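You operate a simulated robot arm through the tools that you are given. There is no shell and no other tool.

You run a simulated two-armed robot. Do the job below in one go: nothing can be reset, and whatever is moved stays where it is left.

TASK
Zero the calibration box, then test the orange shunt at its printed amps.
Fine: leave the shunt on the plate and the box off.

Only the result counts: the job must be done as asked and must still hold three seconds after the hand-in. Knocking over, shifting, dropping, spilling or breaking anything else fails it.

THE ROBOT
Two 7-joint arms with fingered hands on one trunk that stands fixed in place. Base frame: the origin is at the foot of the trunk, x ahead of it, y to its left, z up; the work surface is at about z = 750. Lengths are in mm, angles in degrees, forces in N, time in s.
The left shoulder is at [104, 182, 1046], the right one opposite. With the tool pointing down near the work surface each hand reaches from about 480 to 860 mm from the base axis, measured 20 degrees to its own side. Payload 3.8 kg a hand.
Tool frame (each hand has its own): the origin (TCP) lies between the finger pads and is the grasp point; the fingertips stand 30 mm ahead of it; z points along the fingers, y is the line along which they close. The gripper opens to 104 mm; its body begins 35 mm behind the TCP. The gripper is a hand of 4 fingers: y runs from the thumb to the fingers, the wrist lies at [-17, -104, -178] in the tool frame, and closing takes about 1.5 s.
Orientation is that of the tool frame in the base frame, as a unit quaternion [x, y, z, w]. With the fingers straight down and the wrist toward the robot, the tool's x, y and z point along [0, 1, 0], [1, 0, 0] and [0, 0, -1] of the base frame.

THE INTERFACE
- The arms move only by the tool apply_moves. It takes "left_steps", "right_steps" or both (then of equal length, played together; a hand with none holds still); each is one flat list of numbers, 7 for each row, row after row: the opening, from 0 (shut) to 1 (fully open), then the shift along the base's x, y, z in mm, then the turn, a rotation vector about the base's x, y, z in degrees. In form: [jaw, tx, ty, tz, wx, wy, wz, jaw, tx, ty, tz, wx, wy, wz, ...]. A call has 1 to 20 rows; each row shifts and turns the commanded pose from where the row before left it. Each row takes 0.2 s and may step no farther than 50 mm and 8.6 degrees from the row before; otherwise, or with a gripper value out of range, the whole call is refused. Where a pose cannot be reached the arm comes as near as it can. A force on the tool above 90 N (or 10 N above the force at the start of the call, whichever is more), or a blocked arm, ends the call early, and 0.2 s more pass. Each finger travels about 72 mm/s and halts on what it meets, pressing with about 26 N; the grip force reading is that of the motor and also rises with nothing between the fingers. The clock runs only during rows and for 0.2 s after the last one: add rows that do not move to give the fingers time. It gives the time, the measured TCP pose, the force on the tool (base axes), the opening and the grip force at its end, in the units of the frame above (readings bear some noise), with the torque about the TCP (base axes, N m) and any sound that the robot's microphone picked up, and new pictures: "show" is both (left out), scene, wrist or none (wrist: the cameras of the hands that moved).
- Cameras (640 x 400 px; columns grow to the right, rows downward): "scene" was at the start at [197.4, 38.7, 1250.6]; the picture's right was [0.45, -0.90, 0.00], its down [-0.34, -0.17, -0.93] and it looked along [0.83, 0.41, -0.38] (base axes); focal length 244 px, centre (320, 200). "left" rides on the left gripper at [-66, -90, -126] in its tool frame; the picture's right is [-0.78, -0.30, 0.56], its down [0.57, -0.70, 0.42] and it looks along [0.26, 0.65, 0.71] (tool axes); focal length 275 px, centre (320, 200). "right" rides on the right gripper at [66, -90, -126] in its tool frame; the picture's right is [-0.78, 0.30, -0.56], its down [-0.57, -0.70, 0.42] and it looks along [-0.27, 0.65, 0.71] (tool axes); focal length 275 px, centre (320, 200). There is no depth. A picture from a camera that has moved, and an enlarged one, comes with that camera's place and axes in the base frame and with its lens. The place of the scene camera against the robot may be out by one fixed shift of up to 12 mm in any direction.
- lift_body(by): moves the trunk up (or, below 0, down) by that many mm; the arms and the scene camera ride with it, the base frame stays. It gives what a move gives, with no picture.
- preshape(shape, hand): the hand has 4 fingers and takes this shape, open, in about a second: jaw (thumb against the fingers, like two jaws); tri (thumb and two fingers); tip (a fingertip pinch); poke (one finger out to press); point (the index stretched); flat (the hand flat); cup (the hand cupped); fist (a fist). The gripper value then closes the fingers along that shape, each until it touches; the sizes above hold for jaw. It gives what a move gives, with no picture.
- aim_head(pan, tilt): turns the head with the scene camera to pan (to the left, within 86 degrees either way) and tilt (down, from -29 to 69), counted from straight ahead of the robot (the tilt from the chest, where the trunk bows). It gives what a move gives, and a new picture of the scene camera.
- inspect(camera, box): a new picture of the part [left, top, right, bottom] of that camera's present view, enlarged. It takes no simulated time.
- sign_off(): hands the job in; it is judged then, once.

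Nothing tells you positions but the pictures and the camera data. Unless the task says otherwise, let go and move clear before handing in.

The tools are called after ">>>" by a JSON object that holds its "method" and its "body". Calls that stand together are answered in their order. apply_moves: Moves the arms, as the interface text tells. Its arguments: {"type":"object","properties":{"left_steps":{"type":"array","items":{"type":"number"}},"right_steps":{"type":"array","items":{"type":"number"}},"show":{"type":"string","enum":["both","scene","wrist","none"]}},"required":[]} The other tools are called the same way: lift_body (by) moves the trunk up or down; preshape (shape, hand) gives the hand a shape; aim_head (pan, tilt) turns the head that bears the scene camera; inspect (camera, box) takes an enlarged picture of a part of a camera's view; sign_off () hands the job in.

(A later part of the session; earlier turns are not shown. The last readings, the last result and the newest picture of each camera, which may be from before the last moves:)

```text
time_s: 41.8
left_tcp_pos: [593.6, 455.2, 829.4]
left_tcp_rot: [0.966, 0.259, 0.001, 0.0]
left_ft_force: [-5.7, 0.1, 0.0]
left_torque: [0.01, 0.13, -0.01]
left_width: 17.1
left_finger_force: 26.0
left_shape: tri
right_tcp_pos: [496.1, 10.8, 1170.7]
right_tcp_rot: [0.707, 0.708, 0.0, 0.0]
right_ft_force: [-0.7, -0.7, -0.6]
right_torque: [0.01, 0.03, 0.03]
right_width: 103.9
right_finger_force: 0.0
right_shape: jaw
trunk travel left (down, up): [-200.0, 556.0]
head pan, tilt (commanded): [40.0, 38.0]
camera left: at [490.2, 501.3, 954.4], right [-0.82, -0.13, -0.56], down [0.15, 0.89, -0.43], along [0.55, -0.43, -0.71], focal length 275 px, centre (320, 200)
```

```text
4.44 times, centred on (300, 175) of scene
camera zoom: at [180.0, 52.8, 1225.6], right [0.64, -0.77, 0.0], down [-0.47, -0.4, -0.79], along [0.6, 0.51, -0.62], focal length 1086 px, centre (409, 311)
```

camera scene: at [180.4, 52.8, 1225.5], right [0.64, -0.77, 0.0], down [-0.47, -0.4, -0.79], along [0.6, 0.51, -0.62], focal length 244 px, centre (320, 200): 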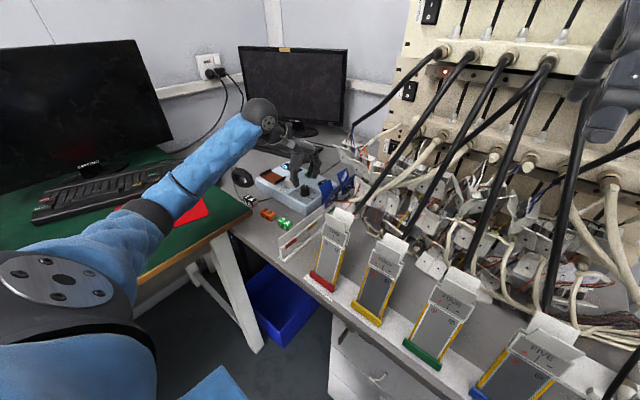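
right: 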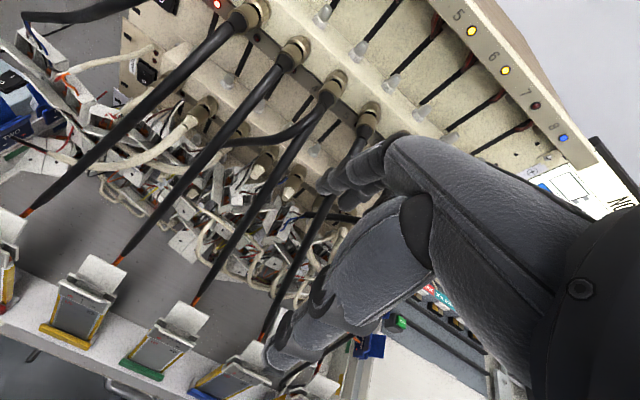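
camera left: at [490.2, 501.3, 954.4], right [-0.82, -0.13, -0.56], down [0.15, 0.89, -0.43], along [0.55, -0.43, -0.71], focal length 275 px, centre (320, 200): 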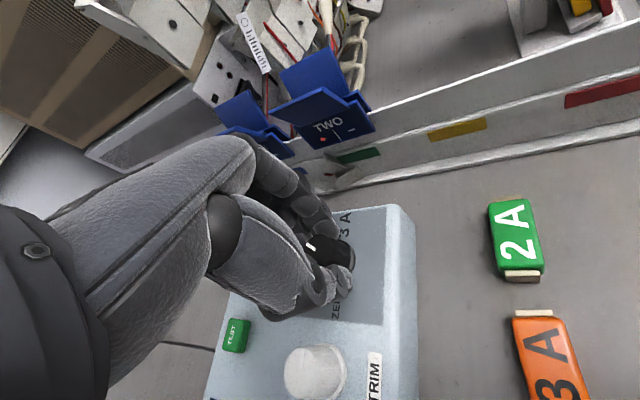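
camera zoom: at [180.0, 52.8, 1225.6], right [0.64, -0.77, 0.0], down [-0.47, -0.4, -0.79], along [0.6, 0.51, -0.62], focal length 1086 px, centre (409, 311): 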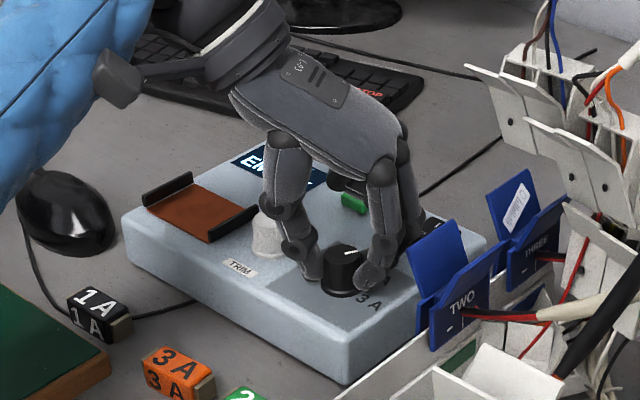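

Force is small now and the pointer is at 2A. One more cycle: release, lift, yaw back, regrip and turn a last 60° to 3A.

>>> {"method": "apply_moves", "body": {"left_steps": [0.3, 0, 0, 0, 0, 0, 0, 0.45, 0, 0, 0, 0, 0, 0, 0.45, 0, 0, 0, 0, 0, 0, 0.45, 0, 0, 15, 0, 0, 0, 0.45, 0, 0, 20, 0, 0, 8.57, 0.45, 0, 0, 0, 0, 0, 8.57, 0.45, 0, 0, 0, 0, 0, 8.57, 0.45, 0, 0, 0, 0, 0, 8.57, 0.45, 0, 0, 0, 0, 0, 8.57, 0.45, 0, 0, 0, 0, 0, 8.57, 0.45, 0, 0, 0, 0, 0, 8.57, 0.45, 0, 0, 0, 0, 0, 0], "show": "wrist"}}

>>> {"method": "apply_moves", "body": {"left_steps": [0.45, -0.5, 0, -16, 0, 0, 0, 0.45, 0, 0, -13, 0, 0, 0, 0.45, 0, 0, -6, 0, 0, 0, 0.3, 0, 0, 0, 0, 0, 0, 0.15, 0, 0, 0, 0, 0, 0, 0.1, 0, 0, 0, 0, 0, 0, 0.1, 0, 0, 0, 0, 0, 0, 0.1, 0, 0, 0, 0, 0, 0, 0.1, 0, 0, 0, 0, 0, -8.57, 0.1, 0, 0, 0, 0, 0, -8.57, 0.1, 0, 0, 0, 0, 0, -8.57, 0.1, 0, 0, 0, 0, 0, -8.57, 0.1, 0, 0, 0, 0, 0, -8.57, 0.1, 0, 0, 0, 0, 0, -8.57, 0.1, 0, 0, 0, 0, 0, -8.57, 0.1, 0, 0, 0, 0, 0, 0], "show": "wrist"}}

>>> {"method": "inspect", "body": {"camera": "scene", "box": [240, 130, 360, 220]}}

```text
time_s: 44.4
left_tcp_pos: [593.6, 455.1, 864.8]
left_tcp_rot: [0.706, 0.708, 0.0, 0.001]
left_ft_force: [-0.1, -0.2, -0.2]
left_torque: [0.06, -0.01, -0.01]
left_width: 46.7
left_finger_force: 0.1
left_shape: tri
right_tcp_pos: [497.1, 11.5, 1169.5]
right_tcp_rot: [0.707, 0.707, 0.0, 0.0]
right_ft_force: [0.1, 0.0, -0.8]
right_torque: [0.05, 0.0, -0.01]
right_width: 103.7
right_finger_force: 0.1
right_shape: jaw
trunk travel left (down, up): [-200.0, 556.0]
head pan, tilt (commanded): [40.0, 38.0]
camera left: at [502.6, 390.4, 988.6], right [-0.3, -0.78, -0.56], down [-0.7, 0.57, -0.42], along [0.65, 0.27, -0.71], focal length 275 px, centre (320, 200)
```

left: 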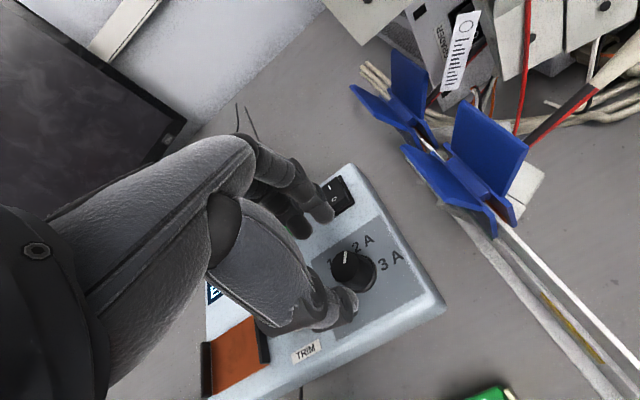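

```text
time_s: 47.8
left_tcp_pos: [594.2, 455.4, 829.4]
left_tcp_rot: [0.966, 0.258, 0.0, 0.001]
left_ft_force: [3.7, 3.8, 2.9]
left_torque: [0.04, -0.09, 0.06]
left_width: 16.7
left_finger_force: 26.2
left_shape: tri
right_tcp_pos: [496.6, 11.7, 1169.6]
right_tcp_rot: [0.707, 0.707, 0.0, 0.0]
right_ft_force: [-0.2, -0.1, -1.0]
right_torque: [-0.03, -0.03, 0.0]
right_width: 103.5
right_finger_force: 0.0
right_shape: jaw
trunk travel left (down, up): [-200.0, 556.0]
head pan, tilt (commanded): [40.0, 38.0]
camera left: at [490.3, 501.9, 954.4], right [-0.82, -0.13, -0.56], down [0.15, 0.89, -0.43], along [0.55, -0.43, -0.71], focal length 275 px, centre (320, 200)
```

left: 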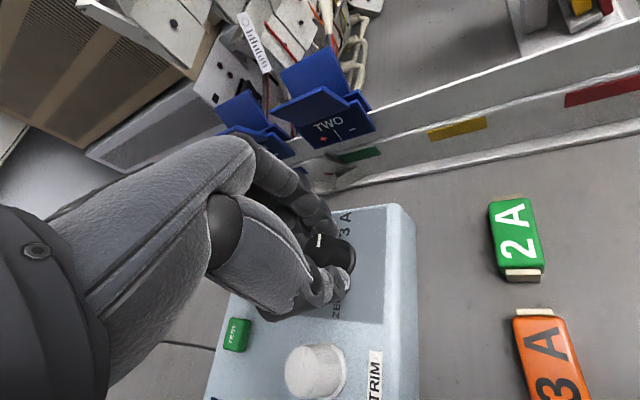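

```text
4.44 times, centred on (300, 175) of scene
camera zoom: at [180.7, 53.0, 1225.5], right [0.64, -0.77, 0.0], down [-0.47, -0.4, -0.79], along [0.6, 0.51, -0.62], focal length 1086 px, centre (409, 311)
```

zoom: 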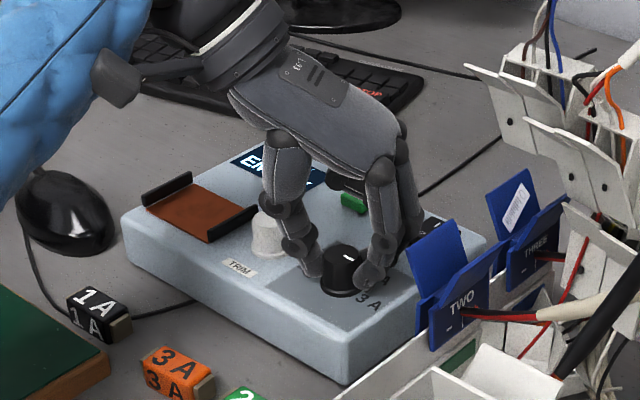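

I'll release and lift clear to verify the pointer is on 3A.

>>> {"method": "apply_moves", "body": {"left_steps": [0.3, 0, 0, 0, 0, 0, 0, 0.45, 0, 0, 0, 0, 0, 0, 0.45, 0, 0, 0, 0, 0, 0, 0.45, 0, 0, 15, 0, 0, 0, 0.45, 0, 0, 30, 0, 0, 8.57, 0.45, 0, 0, 10, 0, 0, 8.57, 0.45, 0, 0, 10, 0, 0, 8.57, 0.45, 0, 0, 10, 0, 0, 8.57, 0.45, 0, 0, 0, 0, 0, 8.57, 0.45, 0, 0, 0, 0, 0, 8.57, 0.45, 0, 0, 0, 0, 0, 8.57, 0.45, 0, 0, 0, 0, 0, 0], "show": "wrist"}}

>>> {"method": "inspect", "body": {"camera": "left", "box": [320, 190, 440, 290]}}

>>> {"method": "inspect", "body": {"camera": "scene", "box": [240, 150, 360, 220]}}

```text
time_s: 50.4
left_tcp_pos: [593.3, 455.4, 904.3]
left_tcp_rot: [0.707, 0.707, -0.001, 0.0]
left_ft_force: [0.2, -0.2, 0.5]
left_torque: [-0.01, -0.05, -0.01]
left_width: 45.9
left_finger_force: 0.0
left_shape: tri
right_tcp_pos: [496.6, 10.7, 1170.1]
right_tcp_rot: [0.707, 0.708, 0.0, 0.0]
right_ft_force: [0.6, -0.1, -0.3]
right_torque: [-0.06, 0.0, -0.03]
right_width: 104.1
right_finger_force: 0.0
right_shape: jaw
trunk travel left (down, up): [-200.0, 556.0]
head pan, tilt (commanded): [40.0, 38.0]
camera left: at [502.2, 390.6, 1028.9], right [-0.3, -0.78, -0.56], down [-0.7, 0.57, -0.42], along [0.65, 0.27, -0.71], focal length 275 px, centre (320, 200)
```

left: 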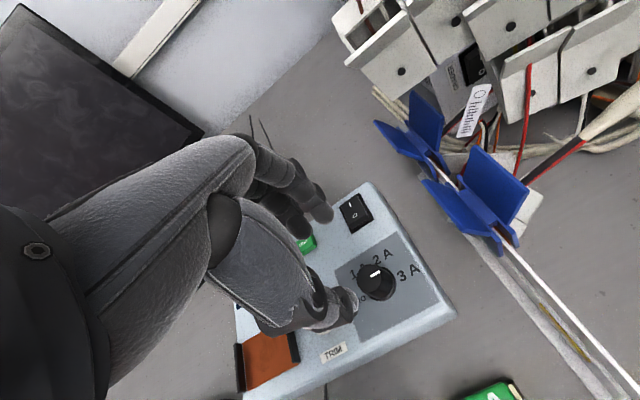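

```text
4.00 times, centred on (380, 240) of left
camera zoom: at [502.2, 390.6, 1028.9], right [-0.3, -0.78, -0.56], down [-0.7, 0.57, -0.42], along [0.65, 0.27, -0.71], focal length 1101 px, centre (80, 40)
```

zoom: 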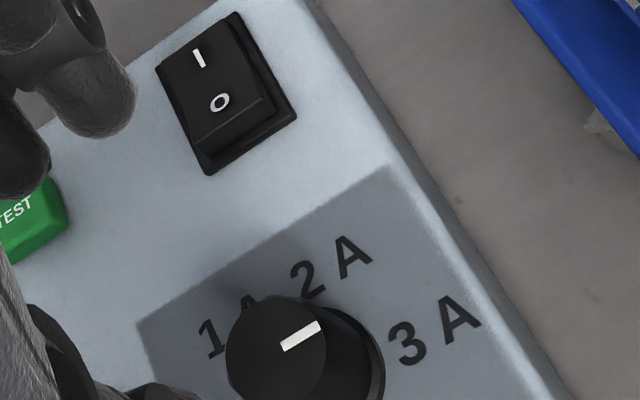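

```text
5.33 times, centred on (300, 185) of scene
camera zoom: at [180.5, 52.8, 1225.5], right [0.64, -0.77, 0.0], down [-0.47, -0.4, -0.79], along [0.6, 0.51, -0.62], focal length 1303 px, centre (427, 280)
```

zoom: 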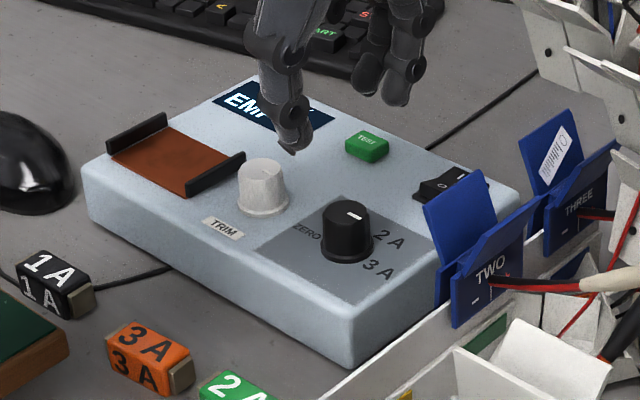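

The pointer is on 3A, parallel to its label. Next I'll move back over the shunts and look closely at the orange one before grasping it.

>>> {"method": "apply_moves", "body": {"left_steps": [0.45, -20, 5, 25, 0, 0, 0, 0.45, -35, 10, 20, 0, 0, 0, 0.45, -35, 10, 0, 0, 0, 0, 0.45, -35, 15, 0, 0, 0, 0, 0.45, 0, 0, 0, 0, 0, 0]}}

>>> {"method": "inspect", "body": {"camera": "left", "box": [340, 220, 500, 360]}}

>>> {"method": "inspect", "body": {"camera": "scene", "box": [230, 190, 310, 250]}}

>>> {"method": "inspect", "body": {"camera": "scene", "box": [240, 150, 360, 220]}}

```text
time_s: 51.6
left_tcp_pos: [467.8, 493.4, 948.9]
left_tcp_rot: [0.707, 0.707, 0.0, 0.0]
left_ft_force: [0.2, 0.3, 0.3]
left_torque: [-0.02, 0.0, 0.02]
left_width: 46.5
left_finger_force: 0.0
left_shape: tri
right_tcp_pos: [496.6, 10.2, 1170.9]
right_tcp_rot: [0.707, 0.707, 0.0, -0.001]
right_ft_force: [-0.4, 0.2, -0.1]
right_torque: [-0.01, -0.03, -0.02]
right_width: 103.5
right_finger_force: 0.0
right_shape: jaw
trunk travel left (down, up): [-200.0, 556.0]
head pan, tilt (commanded): [40.0, 38.0]
camera scene: at [180.5, 52.7, 1225.5], right [0.64, -0.77, 0.0], down [-0.47, -0.4, -0.79], along [0.6, 0.51, -0.62], focal length 244 px, centre (320, 200)
camera left: at [376.3, 428.7, 1074.2], right [-0.3, -0.78, -0.56], down [-0.7, 0.57, -0.42], along [0.65, 0.26, -0.71], focal length 275 px, centre (320, 200)
```

scene: 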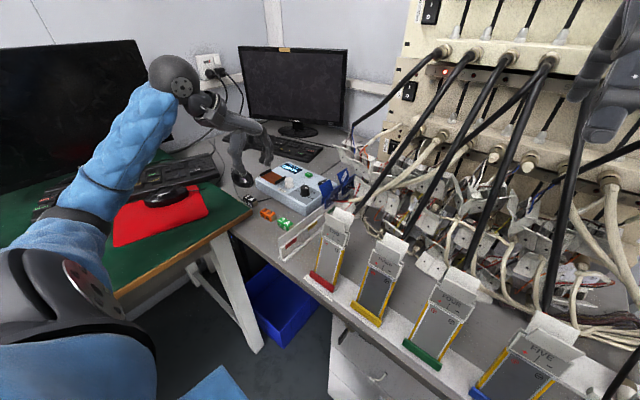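
left: 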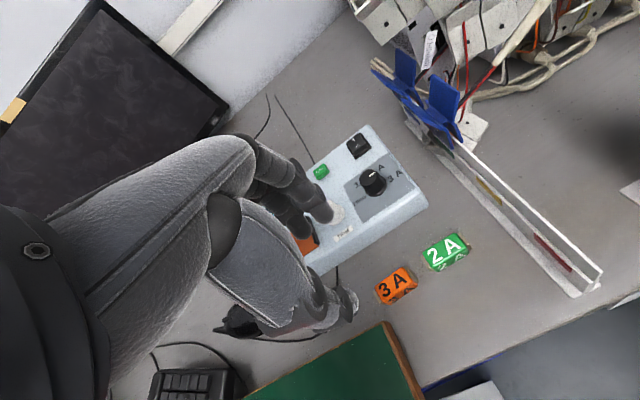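

```text
2.86 times, centred on (420, 290) of left
camera zoom: at [376.3, 428.7, 1074.2], right [-0.3, -0.78, -0.56], down [-0.7, 0.57, -0.42], along [0.65, 0.26, -0.71], focal length 786 px, centre (34, -57)
```

zoom: 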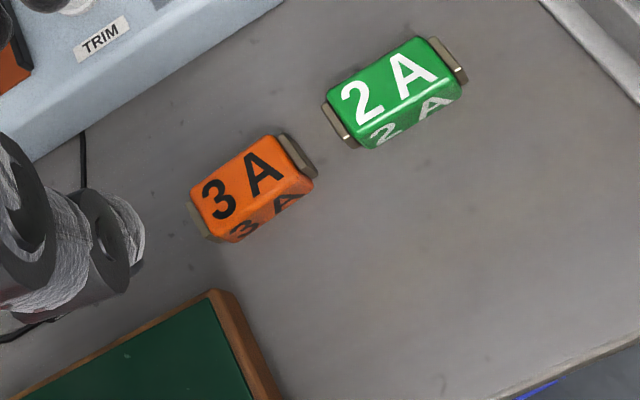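

```text
6.67 times, centred on (270, 220) of scene
camera zoom: at [180.5, 52.7, 1225.5], right [0.64, -0.77, 0.0], down [-0.47, -0.4, -0.79], along [0.6, 0.51, -0.62], focal length 1628 px, centre (653, 67)
```

zoom: 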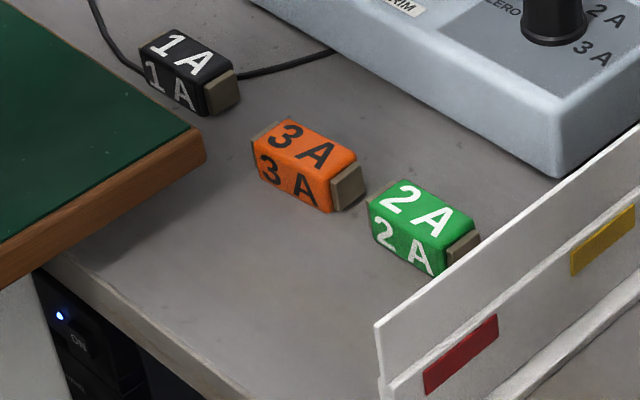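

```text
5.33 times, centred on (300, 185) of scene
camera zoom: at [180.5, 52.7, 1225.5], right [0.64, -0.77, 0.0], down [-0.47, -0.4, -0.79], along [0.6, 0.51, -0.62], focal length 1303 px, centre (427, 280)
```

zoom: 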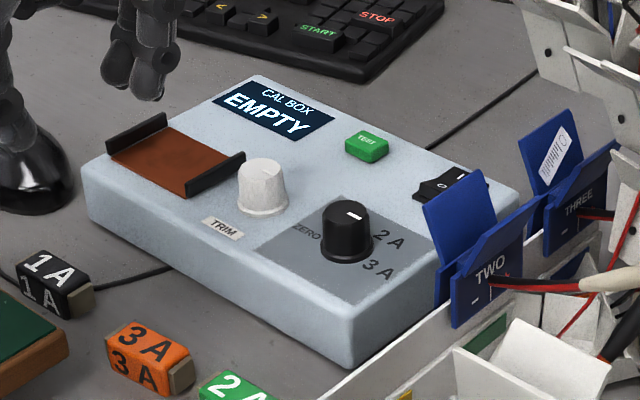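

The 3A range reads EMPTY as expected. The orange shunt is centred near (482, 499), about 20 mm wide in x and 39 mm long in y, with its top at z≈777; the green desk's corner near (450, 522) is close by, so I'll come down in stages.

>>> {"method": "apply_moves", "body": {"left_steps": [0.42, 5, 1, -30, 0, 0, 0, 0.42, 5, 0.5, -30, 0, 0, 0, 0.42, 4, 0, -30, 0, 0, 2.5, 0.42, 0, 0, 0, 0, 0, 0, 0.42, 0, 0, 0, 0, 0, 0]}}

>>> {"method": "inspect", "body": {"camera": "left", "box": [250, 180, 470, 370]}}

>>> {"method": "inspect", "body": {"camera": "scene", "box": [200, 140, 320, 250]}}

```text
time_s: 52.8
left_tcp_pos: [480.6, 496.4, 857.9]
left_tcp_rot: [0.691, 0.722, 0.0, 0.0]
left_ft_force: [-0.1, 0.8, 0.3]
left_torque: [0.02, 0.02, 0.0]
left_width: 44.2
left_finger_force: 0.1
left_shape: tri
right_tcp_pos: [495.3, 9.8, 1170.7]
right_tcp_rot: [0.707, 0.707, 0.0, 0.0]
right_ft_force: [-0.2, 0.4, 0.0]
right_torque: [0.04, 0.02, 0.01]
right_width: 103.6
right_finger_force: 0.1
right_shape: jaw
trunk travel left (down, up): [-200.0, 556.0]
head pan, tilt (commanded): [40.0, 38.0]
camera scene: at [180.4, 52.8, 1225.5], right [0.64, -0.77, 0.0], down [-0.47, -0.4, -0.79], along [0.6, 0.51, -0.62], focal length 244 px, centre (320, 200)
camera left: at [391.9, 428.7, 983.5], right [-0.26, -0.79, -0.56], down [-0.73, 0.54, -0.42], along [0.64, 0.29, -0.71], focal length 275 px, centre (320, 200)
```

scene: 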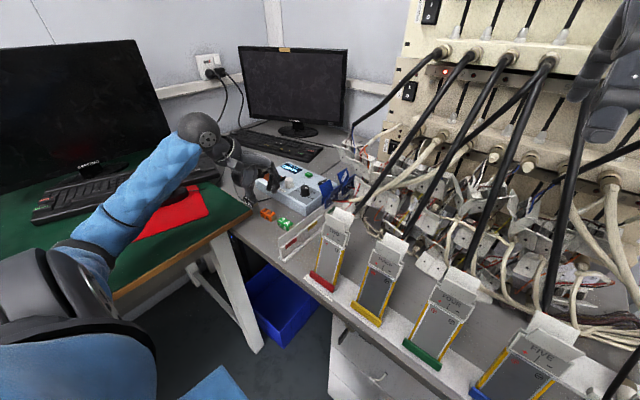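
left: 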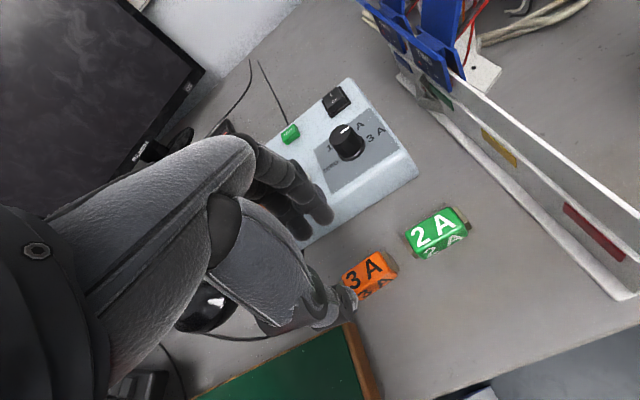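

```text
2.11 times, centred on (360, 275) of left
camera zoom: at [391.9, 428.7, 983.5], right [-0.26, -0.79, -0.56], down [-0.73, 0.54, -0.42], along [0.64, 0.29, -0.71], focal length 580 px, centre (236, 42)
```

zoom: 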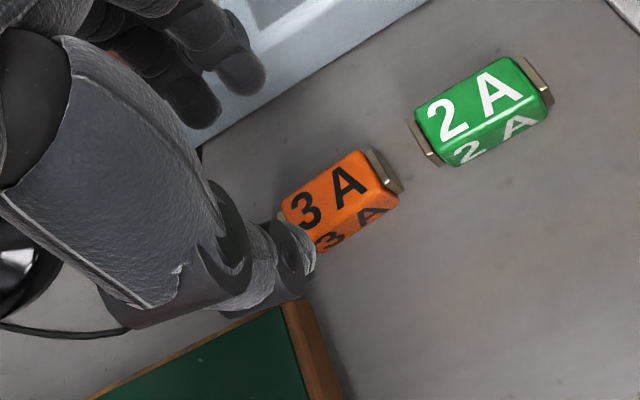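

```text
3.64 times, centred on (260, 195) of scene
camera zoom: at [180.4, 52.8, 1225.5], right [0.64, -0.77, 0.0], down [-0.47, -0.4, -0.79], along [0.6, 0.51, -0.62], focal length 888 px, centre (538, 218)
```

zoom: 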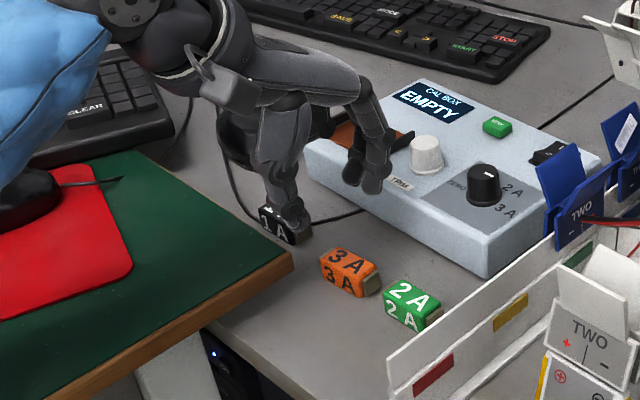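

The forearm is fairly low over the green desk, so I'll raise the trunk 100 mm for elbow clearance and then descend again with the hand.

>>> {"method": "lift_body", "body": {"by": 100}}

>>> {"method": "inspect", "body": {"camera": "scene", "box": [0, 0, 640, 400]}}

```text
time_s: 54.1
left_tcp_pos: [483.2, 497.9, 958.1]
left_tcp_rot: [0.692, 0.722, 0.0, 0.0]
left_ft_force: [0.0, 0.8, -0.5]
left_torque: [-0.01, 0.04, 0.02]
left_width: 44.3
left_finger_force: 0.0
left_shape: tri
right_tcp_pos: [497.6, 11.5, 1269.0]
right_tcp_rot: [0.707, 0.707, 0.0, -0.001]
right_ft_force: [0.5, 0.0, 0.2]
right_torque: [0.0, 0.01, 0.0]
right_width: 103.8
right_finger_force: 0.1
right_shape: jaw
trunk travel left (down, up): [-300.0, 456.0]
head pan, tilt (commanded): [40.0, 38.0]
```

```text
1.00 times, centred on (320, 200) of scene (not enlarged: the box is as wide or as high as the picture)
camera zoom: at [135.4, 52.9, 1328.0], right [0.64, -0.77, 0.0], down [-0.47, -0.4, -0.79], along [0.6, 0.51, -0.62], focal length 244 px, centre (320, 200)
```

zoom: 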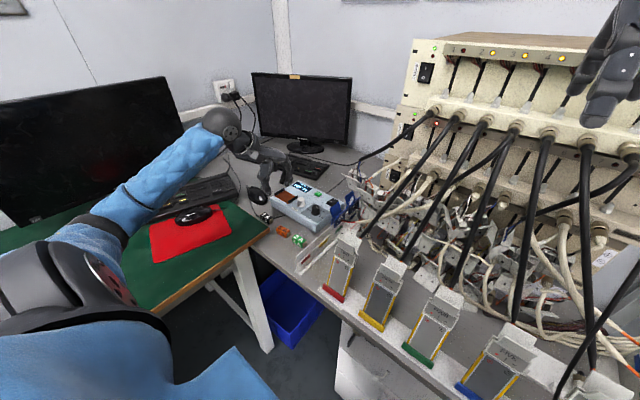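

>>> {"method": "apply_moves", "body": {"left_steps": [0.42, 0, -1, -35, 0, 0, 0, 0.42, 0, 0, -35, 0, 0, 0, 0.42, 0, 0, -35, 0, 0, 0, 0.42, 0, 0, -20, 0, 0, 0, 0.42, 0, 0, 0, 0, 0, 0]}}

>>> {"method": "inspect", "body": {"camera": "left", "box": [250, 180, 470, 370]}}

>>> {"method": "inspect", "body": {"camera": "scene", "box": [210, 160, 330, 270]}}

```text
time_s: 55.3
left_tcp_pos: [481.9, 494.5, 833.8]
left_tcp_rot: [0.691, 0.723, 0.0, -0.001]
left_ft_force: [0.8, -0.3, 0.4]
left_torque: [0.0, -0.03, -0.01]
left_width: 43.9
left_finger_force: 0.1
left_shape: tri
right_tcp_pos: [496.6, 9.9, 1270.7]
right_tcp_rot: [0.707, 0.707, 0.0, 0.001]
right_ft_force: [-0.4, 0.7, 0.6]
right_torque: [-0.03, -0.05, -0.01]
right_width: 103.6
right_finger_force: 0.1
right_shape: jaw
trunk travel left (down, up): [-300.0, 456.0]
head pan, tilt (commanded): [40.0, 38.0]
camera scene: at [134.8, 52.8, 1328.3], right [0.64, -0.77, 0.0], down [-0.47, -0.4, -0.79], along [0.6, 0.51, -0.62], focal length 244 px, centre (320, 200)
camera left: at [394.3, 425.5, 959.0], right [-0.26, -0.79, -0.56], down [-0.73, 0.54, -0.42], along [0.64, 0.29, -0.71], focal length 275 px, centre (320, 200)
```

scene: 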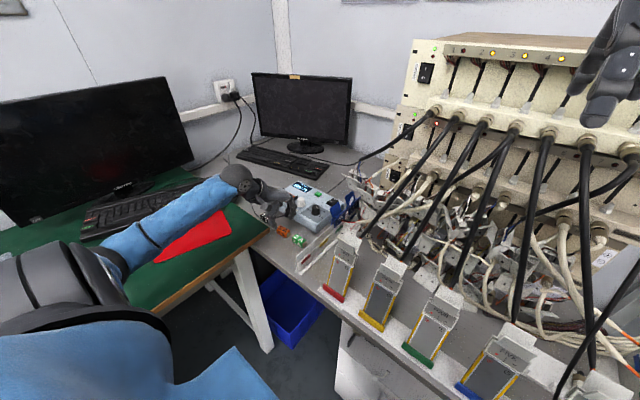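
left: 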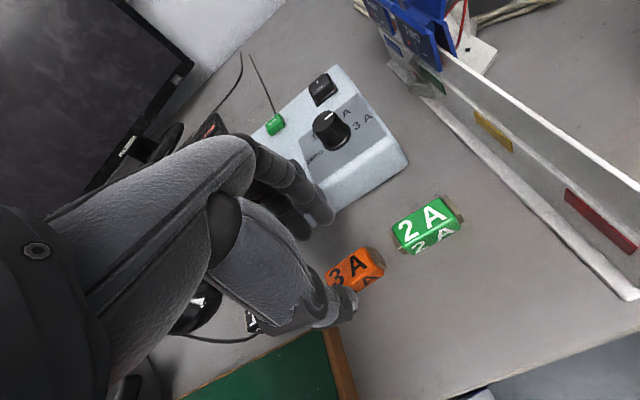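

```text
2.11 times, centred on (360, 275) of left
camera zoom: at [394.3, 425.5, 959.0], right [-0.26, -0.79, -0.56], down [-0.73, 0.54, -0.42], along [0.64, 0.29, -0.71], focal length 580 px, centre (236, 42)
```

zoom: 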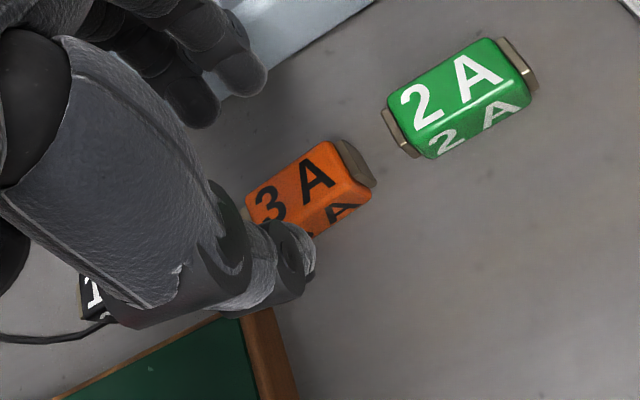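

```text
3.64 times, centred on (270, 215) of scene
camera zoom: at [134.8, 52.8, 1328.3], right [0.64, -0.77, 0.0], down [-0.47, -0.4, -0.79], along [0.6, 0.51, -0.62], focal length 888 px, centre (502, 146)
```

zoom: 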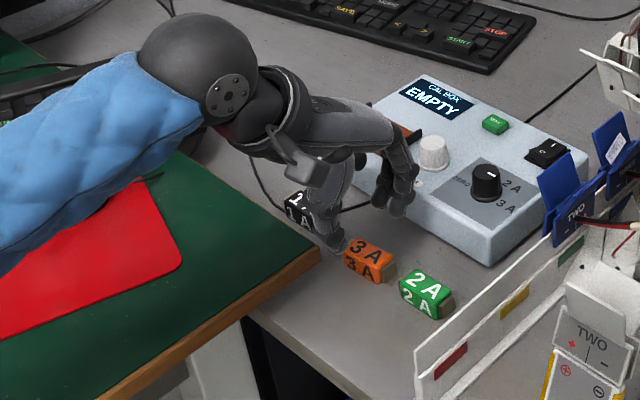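

The wrist is well above the desk now and the thumb has about 18 mm clearance from the green desk's edge (top z≈779). I'll descend the last 50 mm to straddle the shunt.

>>> {"method": "apply_moves", "body": {"left_steps": [0.42, 0.5, 1, -15, 0, 0, 0, 0.42, 0, 0, -13, 0, 0, 0, 0.42, 0, 0, -10, 0, 0, 0, 0.42, 0, 0, 0, 0, 0, 0]}}

>>> {"method": "inspect", "body": {"camera": "left", "box": [250, 180, 470, 370]}}

>>> {"method": "inspect", "body": {"camera": "scene", "box": [230, 180, 330, 270]}}

```text
time_s: 56.3
left_tcp_pos: [481.4, 495.8, 795.9]
left_tcp_rot: [0.692, 0.722, 0.0, 0.0]
left_ft_force: [1.2, 1.0, 0.9]
left_torque: [0.0, -0.02, 0.01]
left_width: 44.0
left_finger_force: 0.0
left_shape: tri
right_tcp_pos: [496.5, 10.7, 1270.3]
right_tcp_rot: [0.707, 0.707, 0.0, 0.0]
right_ft_force: [-0.2, -0.2, -0.5]
right_torque: [-0.01, 0.03, 0.0]
right_width: 103.8
right_finger_force: 0.0
right_shape: jaw
trunk travel left (down, up): [-300.0, 456.0]
head pan, tilt (commanded): [40.0, 38.0]
camera scene: at [134.8, 52.8, 1328.3], right [0.64, -0.77, 0.0], down [-0.47, -0.4, -0.79], along [0.6, 0.51, -0.62], focal length 244 px, centre (320, 200)
camera left: at [392.6, 427.5, 921.0], right [-0.26, -0.79, -0.56], down [-0.73, 0.54, -0.42], along [0.64, 0.29, -0.71], focal length 275 px, centre (320, 200)
```

scene: 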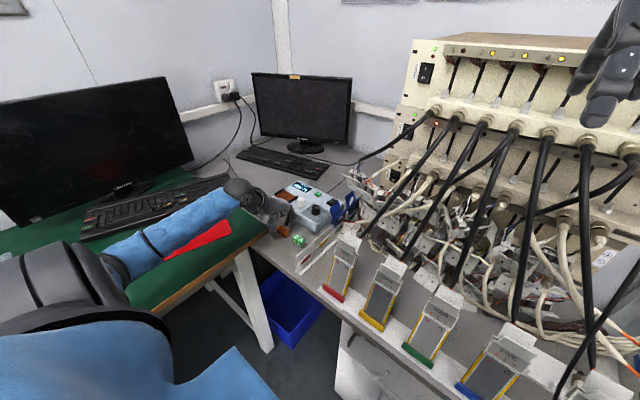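
left: 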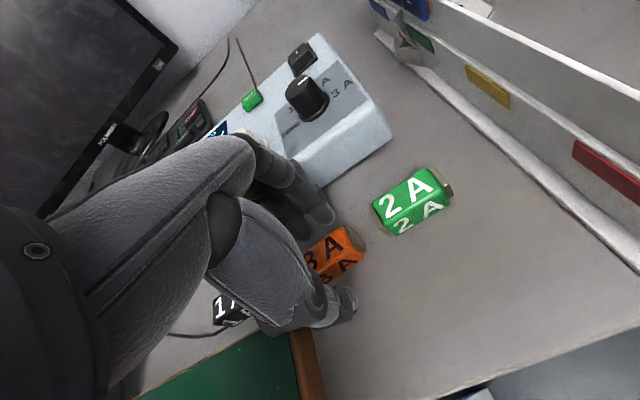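

```text
2.11 times, centred on (360, 275) of left
camera zoom: at [392.6, 427.5, 921.0], right [-0.26, -0.79, -0.56], down [-0.73, 0.54, -0.42], along [0.64, 0.29, -0.71], focal length 580 px, centre (236, 42)
```

zoom: 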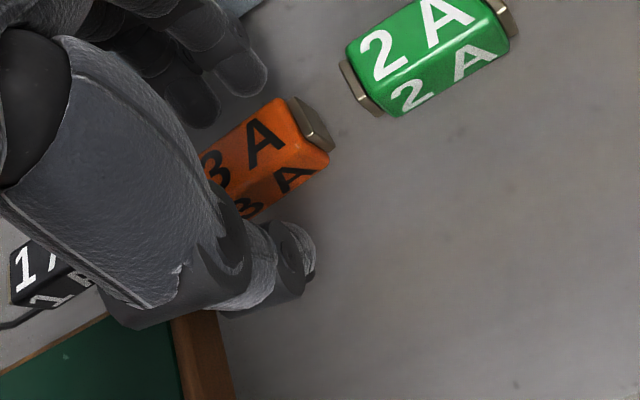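

```text
4.44 times, centred on (280, 225) of scene
camera zoom: at [134.8, 52.8, 1328.3], right [0.64, -0.77, 0.0], down [-0.47, -0.4, -0.79], along [0.6, 0.51, -0.62], focal length 1086 px, centre (498, 89)
```

zoom: 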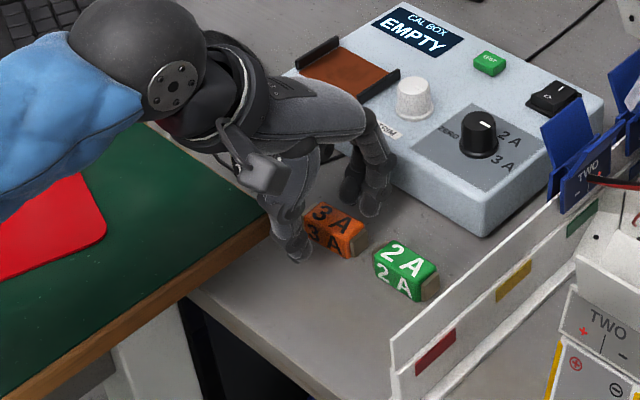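

The shunt sits between thumb and fingers. I'll go down 11 mm more and close gently on it.

>>> {"method": "apply_moves", "body": {"left_steps": [0.42, 0, 1, -7, 0, 0, 0, 0.42, 0, 0, -4, 0, 0, 0, 0.3, 0, 0, 0, 0, 0, 0, 0.2, 0, 0, 0, 0, 0, 0, 0.12, 0, 0, 0, 0, 0, 0, 0.1, 0, 0, 0, 0, 0, 0, 0.1, 0, 0, 0, 0, 0, 0, 0.1, 0, 0, 0, 0, 0, 0]}}

>>> {"method": "inspect", "body": {"camera": "left", "box": [250, 180, 470, 370]}}

>>> {"method": "inspect", "body": {"camera": "scene", "box": [230, 180, 330, 270]}}

```text
time_s: 58.1
left_tcp_pos: [482.7, 496.7, 783.4]
left_tcp_rot: [0.691, 0.723, 0.0, 0.0]
left_ft_force: [-0.4, 0.5, 0.4]
left_torque: [-0.02, -0.01, 0.01]
left_width: 16.6
left_finger_force: 26.2
left_shape: tri
right_tcp_pos: [497.5, 11.1, 1269.4]
right_tcp_rot: [0.707, 0.707, 0.0, 0.0]
right_ft_force: [-1.0, 0.0, 0.2]
right_torque: [0.0, 0.02, 0.02]
right_width: 103.4
right_finger_force: 0.0
right_shape: jaw
trunk travel left (down, up): [-300.0, 456.0]
head pan, tilt (commanded): [40.0, 38.0]
camera scene: at [134.9, 52.9, 1328.2], right [0.64, -0.77, 0.0], down [-0.47, -0.4, -0.79], along [0.6, 0.51, -0.62], focal length 244 px, centre (320, 200)
camera left: at [394.1, 428.4, 909.4], right [-0.26, -0.79, -0.56], down [-0.73, 0.54, -0.42], along [0.64, 0.29, -0.71], focal length 275 px, centre (320, 200)
```

scene: 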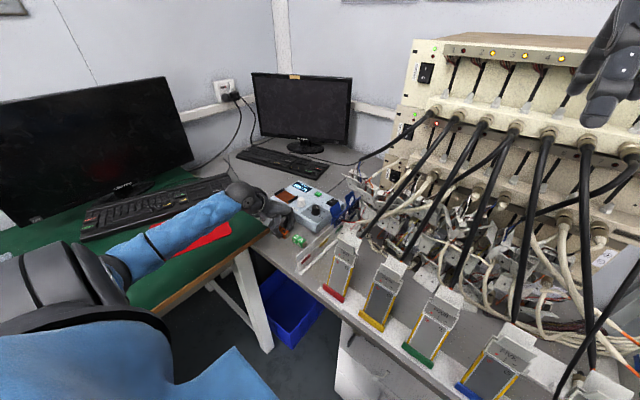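
left: 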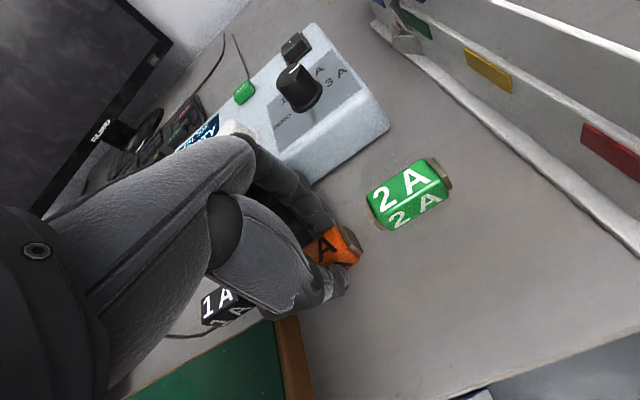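

```text
2.11 times, centred on (360, 275) of left
camera zoom: at [394.1, 428.4, 909.4], right [-0.26, -0.79, -0.56], down [-0.73, 0.54, -0.42], along [0.64, 0.29, -0.71], focal length 580 px, centre (236, 42)
```

zoom: 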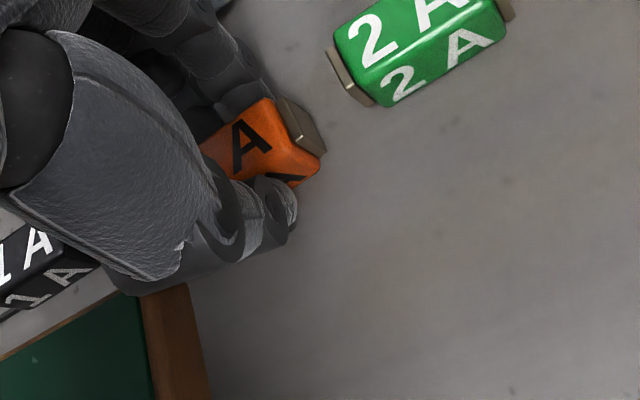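

```text
4.44 times, centred on (280, 225) of scene
camera zoom: at [134.9, 52.9, 1328.2], right [0.64, -0.77, 0.0], down [-0.47, -0.4, -0.79], along [0.6, 0.51, -0.62], focal length 1086 px, centre (498, 89)
```

zoom: 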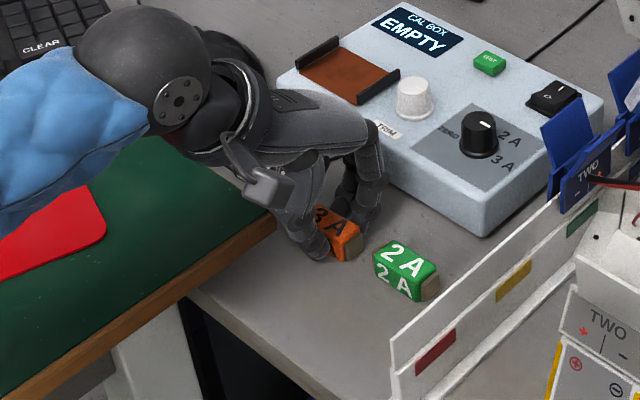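

The shunt is held (width 16.6 mm, 26 N). I'll lift it straight up first and check it comes along.

>>> {"method": "apply_moves", "body": {"left_steps": [0.1, 0, 0, 5, 0, 0, 0, 0.1, 0, 0, 15, 0, 0, 0, 0.1, 0, 0, 30, 0, 0, 0, 0.1, 0, 0, 30, 0, 0, 0, 0.1, 0, 0, 25, 0, 0, 0, 0.1, 0, 0, 0, 0, 0, 0]}}

>>> {"method": "inspect", "body": {"camera": "left", "box": [250, 180, 470, 370]}}

>>> {"method": "inspect", "body": {"camera": "scene", "box": [230, 160, 330, 270]}}

```text
time_s: 59.5
left_tcp_pos: [481.4, 496.3, 890.1]
left_tcp_rot: [0.692, 0.722, -0.001, 0.0]
left_ft_force: [0.0, 0.0, -0.8]
left_torque: [0.0, 0.02, -0.02]
left_width: 16.7
left_finger_force: 25.2
left_shape: tri
right_tcp_pos: [497.1, 11.7, 1270.6]
right_tcp_rot: [0.707, 0.707, -0.001, 0.0]
right_ft_force: [0.1, 0.0, -0.7]
right_torque: [0.01, 0.02, -0.03]
right_width: 103.7
right_finger_force: 0.1
right_shape: jaw
trunk travel left (down, up): [-300.0, 456.0]
head pan, tilt (commanded): [40.0, 38.0]
camera scene: at [135.0, 53.0, 1328.2], right [0.64, -0.77, 0.0], down [-0.47, -0.4, -0.79], along [0.6, 0.51, -0.62], focal length 244 px, centre (320, 200)
camera left: at [393.3, 428.5, 1015.8], right [-0.26, -0.79, -0.56], down [-0.73, 0.54, -0.42], along [0.64, 0.29, -0.71], focal length 275 px, centre (320, 200)
```

scene: 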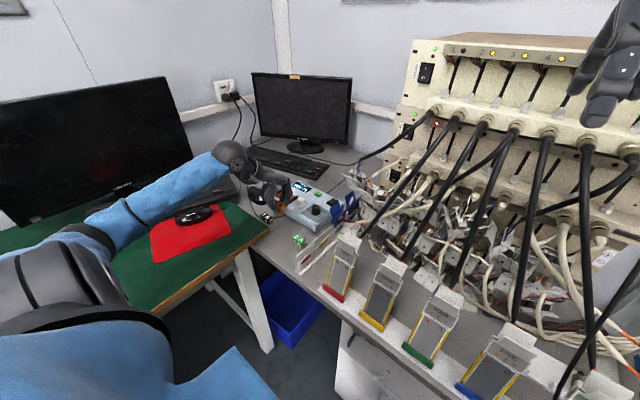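
left: 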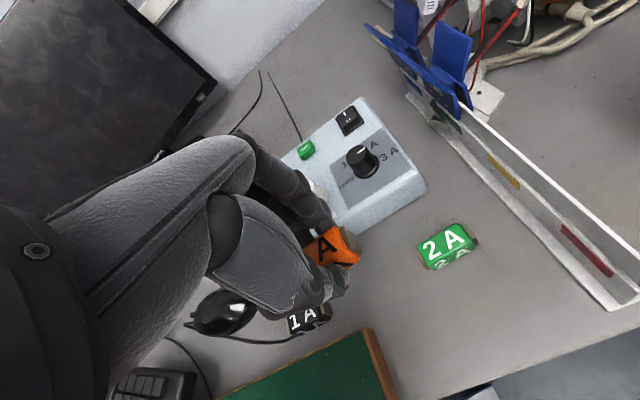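

```text
2.11 times, centred on (360, 275) of left
camera zoom: at [393.3, 428.5, 1015.8], right [-0.26, -0.79, -0.56], down [-0.73, 0.54, -0.42], along [0.64, 0.29, -0.71], focal length 580 px, centre (236, 42)
```

zoom: 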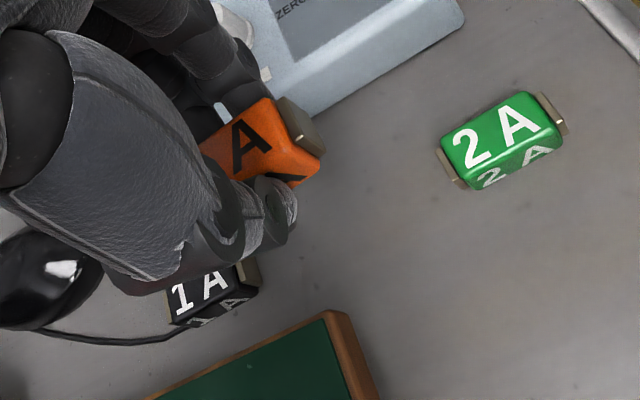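

```text
3.64 times, centred on (280, 215) of scene
camera zoom: at [135.0, 53.0, 1328.2], right [0.64, -0.77, 0.0], down [-0.47, -0.4, -0.79], along [0.6, 0.51, -0.62], focal length 888 px, centre (466, 146)
```

zoom: 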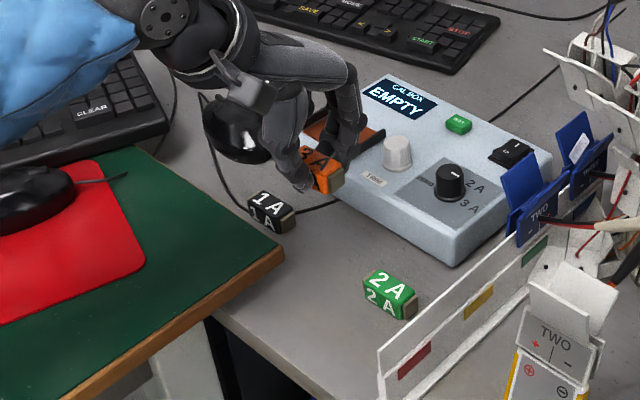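

The shunt is firmly held. I'll carry it at this height over to above the copper plate at about (588, 590).

>>> {"method": "apply_moves", "body": {"left_steps": [0.1, 21, 18.4, 0, 0, 0, 0, 0.1, 21, 18.4, 0, 0, 0, 0, 0.1, 21, 18.4, 0, 0, 0, 0, 0.1, 21, 18.4, 0, 0, 0, 0, 0.1, 21, 18.4, 0, 0, 0, -2.5, 0.1, 0, 0, 0, 0, 0, 0]}}

>>> {"method": "inspect", "body": {"camera": "left", "box": [230, 170, 430, 330]}}

>>> {"method": "inspect", "body": {"camera": "scene", "box": [230, 150, 350, 240]}}

```text
time_s: 60.9
left_tcp_pos: [587.6, 589.5, 890.4]
left_tcp_rot: [0.707, 0.707, 0.0, 0.0]
left_ft_force: [-0.9, 0.3, -0.3]
left_torque: [0.0, 0.01, -0.01]
left_width: 16.9
left_finger_force: 25.7
left_shape: tri
right_tcp_pos: [496.3, 10.3, 1270.0]
right_tcp_rot: [0.707, 0.708, 0.0, 0.0]
right_ft_force: [0.1, -0.3, -0.9]
right_torque: [-0.01, 0.0, 0.02]
right_width: 103.5
right_finger_force: 0.1
right_shape: jaw
trunk travel left (down, up): [-300.0, 456.0]
head pan, tilt (commanded): [40.0, 38.0]
camera scene: at [134.6, 52.9, 1328.3], right [0.64, -0.77, 0.0], down [-0.47, -0.4, -0.79], along [0.6, 0.51, -0.62], focal length 244 px, centre (320, 200)
camera left: at [496.4, 524.0, 1016.5], right [-0.3, -0.78, -0.56], down [-0.7, 0.57, -0.42], along [0.65, 0.26, -0.71], focal length 275 px, centre (320, 200)
```

scene: 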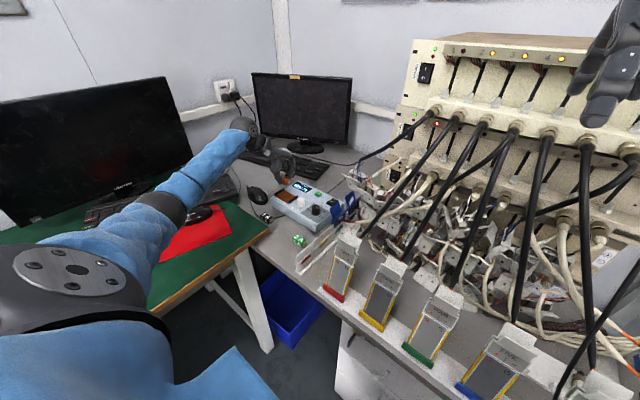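
left: 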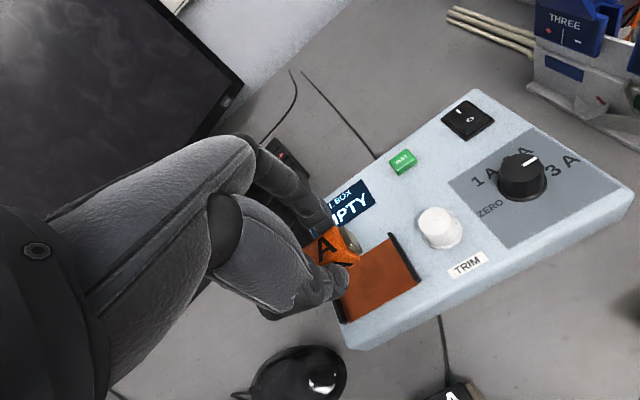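

```text
2.50 times, centred on (330, 250) of left
camera zoom: at [496.4, 524.0, 1016.5], right [-0.3, -0.78, -0.56], down [-0.7, 0.57, -0.42], along [0.65, 0.26, -0.71], focal length 688 px, centre (295, 75)
```

zoom: 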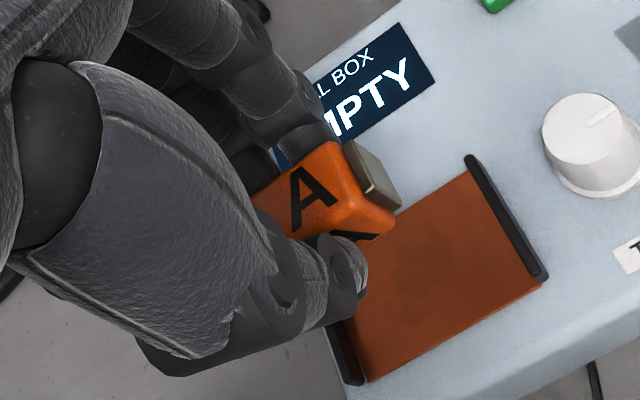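

```text
4.44 times, centred on (290, 195) of scene
camera zoom: at [134.6, 52.9, 1328.3], right [0.64, -0.77, 0.0], down [-0.47, -0.4, -0.79], along [0.6, 0.51, -0.62], focal length 1086 px, centre (453, 222)
```

zoom: 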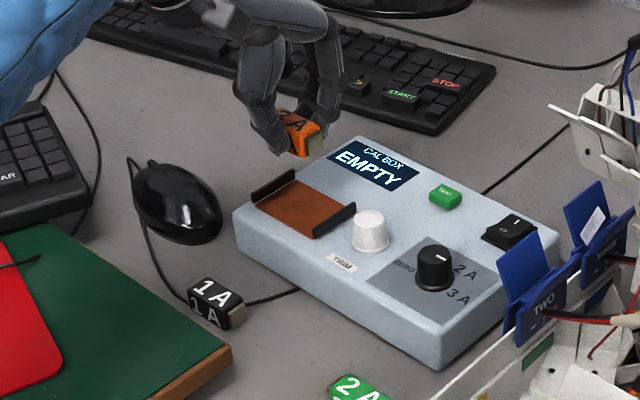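

The plate centre comes out at (588, 590.5) and the shunt is centred above it within a millimetre or two. I'll lower it, with small final steps to feel contact.

>>> {"method": "apply_moves", "body": {"left_steps": [0.1, 0.5, -0.5, -20, 0, 0, 0, 0.1, 0, 0, -18, 0, 0, 0, 0.1, 0, 0, -12, 0, 0, 0, 0.1, 0, 0, 0, 0, 0, 0]}}

>>> {"method": "inspect", "body": {"camera": "left", "box": [230, 170, 430, 330]}}

>>> {"method": "inspect", "body": {"camera": "scene", "box": [250, 160, 330, 220]}}

```text
time_s: 61.9
left_tcp_pos: [588.9, 587.9, 840.9]
left_tcp_rot: [0.707, 0.707, 0.0, 0.001]
left_ft_force: [-0.2, -0.3, -1.2]
left_torque: [-0.01, -0.02, -0.01]
left_width: 16.9
left_finger_force: 25.6
left_shape: tri
right_tcp_pos: [497.5, 11.2, 1269.8]
right_tcp_rot: [0.707, 0.707, -0.001, 0.0]
right_ft_force: [0.4, -0.6, 0.6]
right_torque: [0.03, -0.01, 0.01]
right_width: 103.8
right_finger_force: 0.0
right_shape: jaw
trunk travel left (down, up): [-300.0, 456.0]
head pan, tilt (commanded): [40.0, 38.0]
camera scene: at [134.9, 52.9, 1328.3], right [0.64, -0.77, 0.0], down [-0.47, -0.4, -0.79], along [0.6, 0.51, -0.62], focal length 244 px, centre (320, 200)
camera left: at [496.7, 523.6, 966.1], right [-0.3, -0.78, -0.56], down [-0.7, 0.57, -0.42], along [0.65, 0.26, -0.71], focal length 275 px, centre (320, 200)
```

scene: 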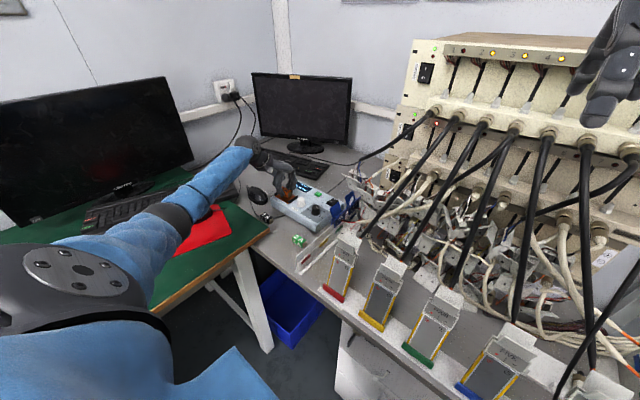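
left: 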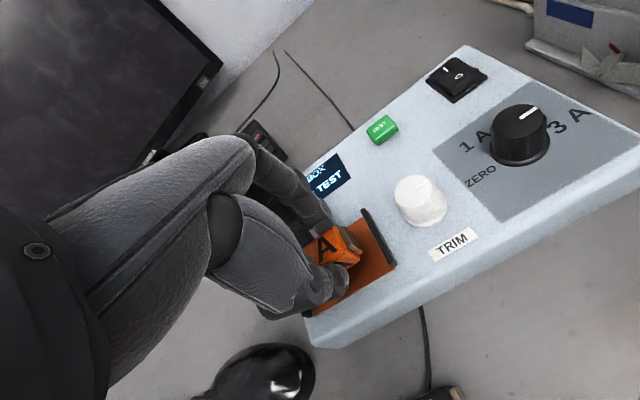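

```text
2.50 times, centred on (330, 250) of left
camera zoom: at [496.7, 523.6, 966.1], right [-0.3, -0.78, -0.56], down [-0.7, 0.57, -0.42], along [0.65, 0.26, -0.71], focal length 688 px, centre (295, 75)
```

zoom: 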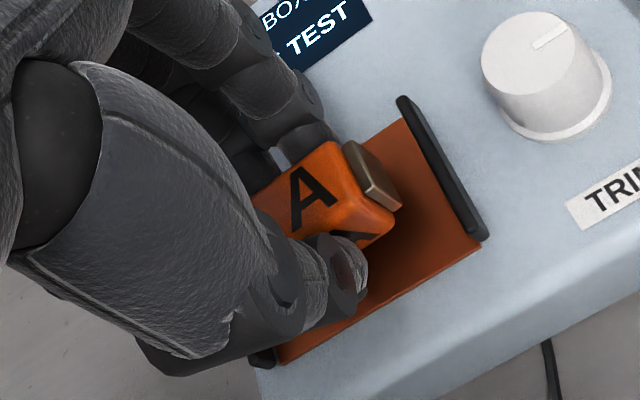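

```text
6.67 times, centred on (290, 190) of scene
camera zoom: at [134.9, 52.9, 1328.3], right [0.64, -0.77, 0.0], down [-0.47, -0.4, -0.79], along [0.6, 0.51, -0.62], focal length 1628 px, centre (520, 267)
```

zoom: 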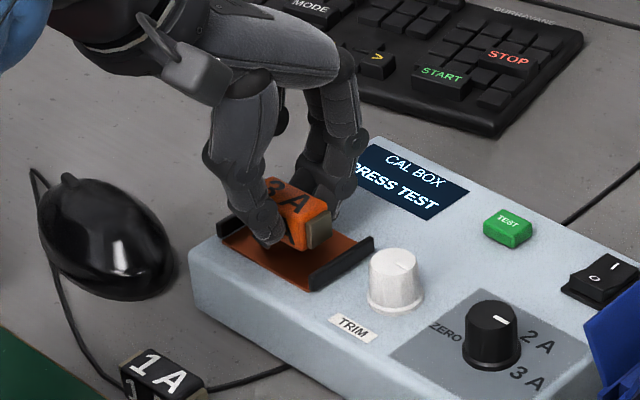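

The box already senses the shunt ("PRESS TEST"). I'll lower the last ~10 mm in small steps.

>>> {"method": "apply_moves", "body": {"left_steps": [0.1, 0, 1, -5, 0, 0, 0, 0.1, 0, 0, -2, 0, 0, 0, 0.1, 0, 0, -1, 0, 0, 0, 0.1, 0, 0, 0, 0, 0, 0], "show": "none"}}

```text
time_s: 62.9
left_tcp_pos: [588.1, 590.6, 832.3]
left_tcp_rot: [0.707, 0.707, 0.0, 0.001]
left_ft_force: [-0.5, 0.0, -0.6]
left_torque: [0.0, 0.02, -0.01]
left_width: 16.6
left_finger_force: 26.0
left_shape: tri
right_tcp_pos: [497.3, 10.6, 1269.5]
right_tcp_rot: [0.707, 0.708, 0.0, 0.001]
right_ft_force: [0.8, -0.3, 0.0]
right_torque: [0.02, -0.02, -0.01]
right_width: 103.8
right_finger_force: 0.1
right_shape: jaw
trunk travel left (down, up): [-300.0, 456.0]
head pan, tilt (commanded): [40.0, 38.0]
```

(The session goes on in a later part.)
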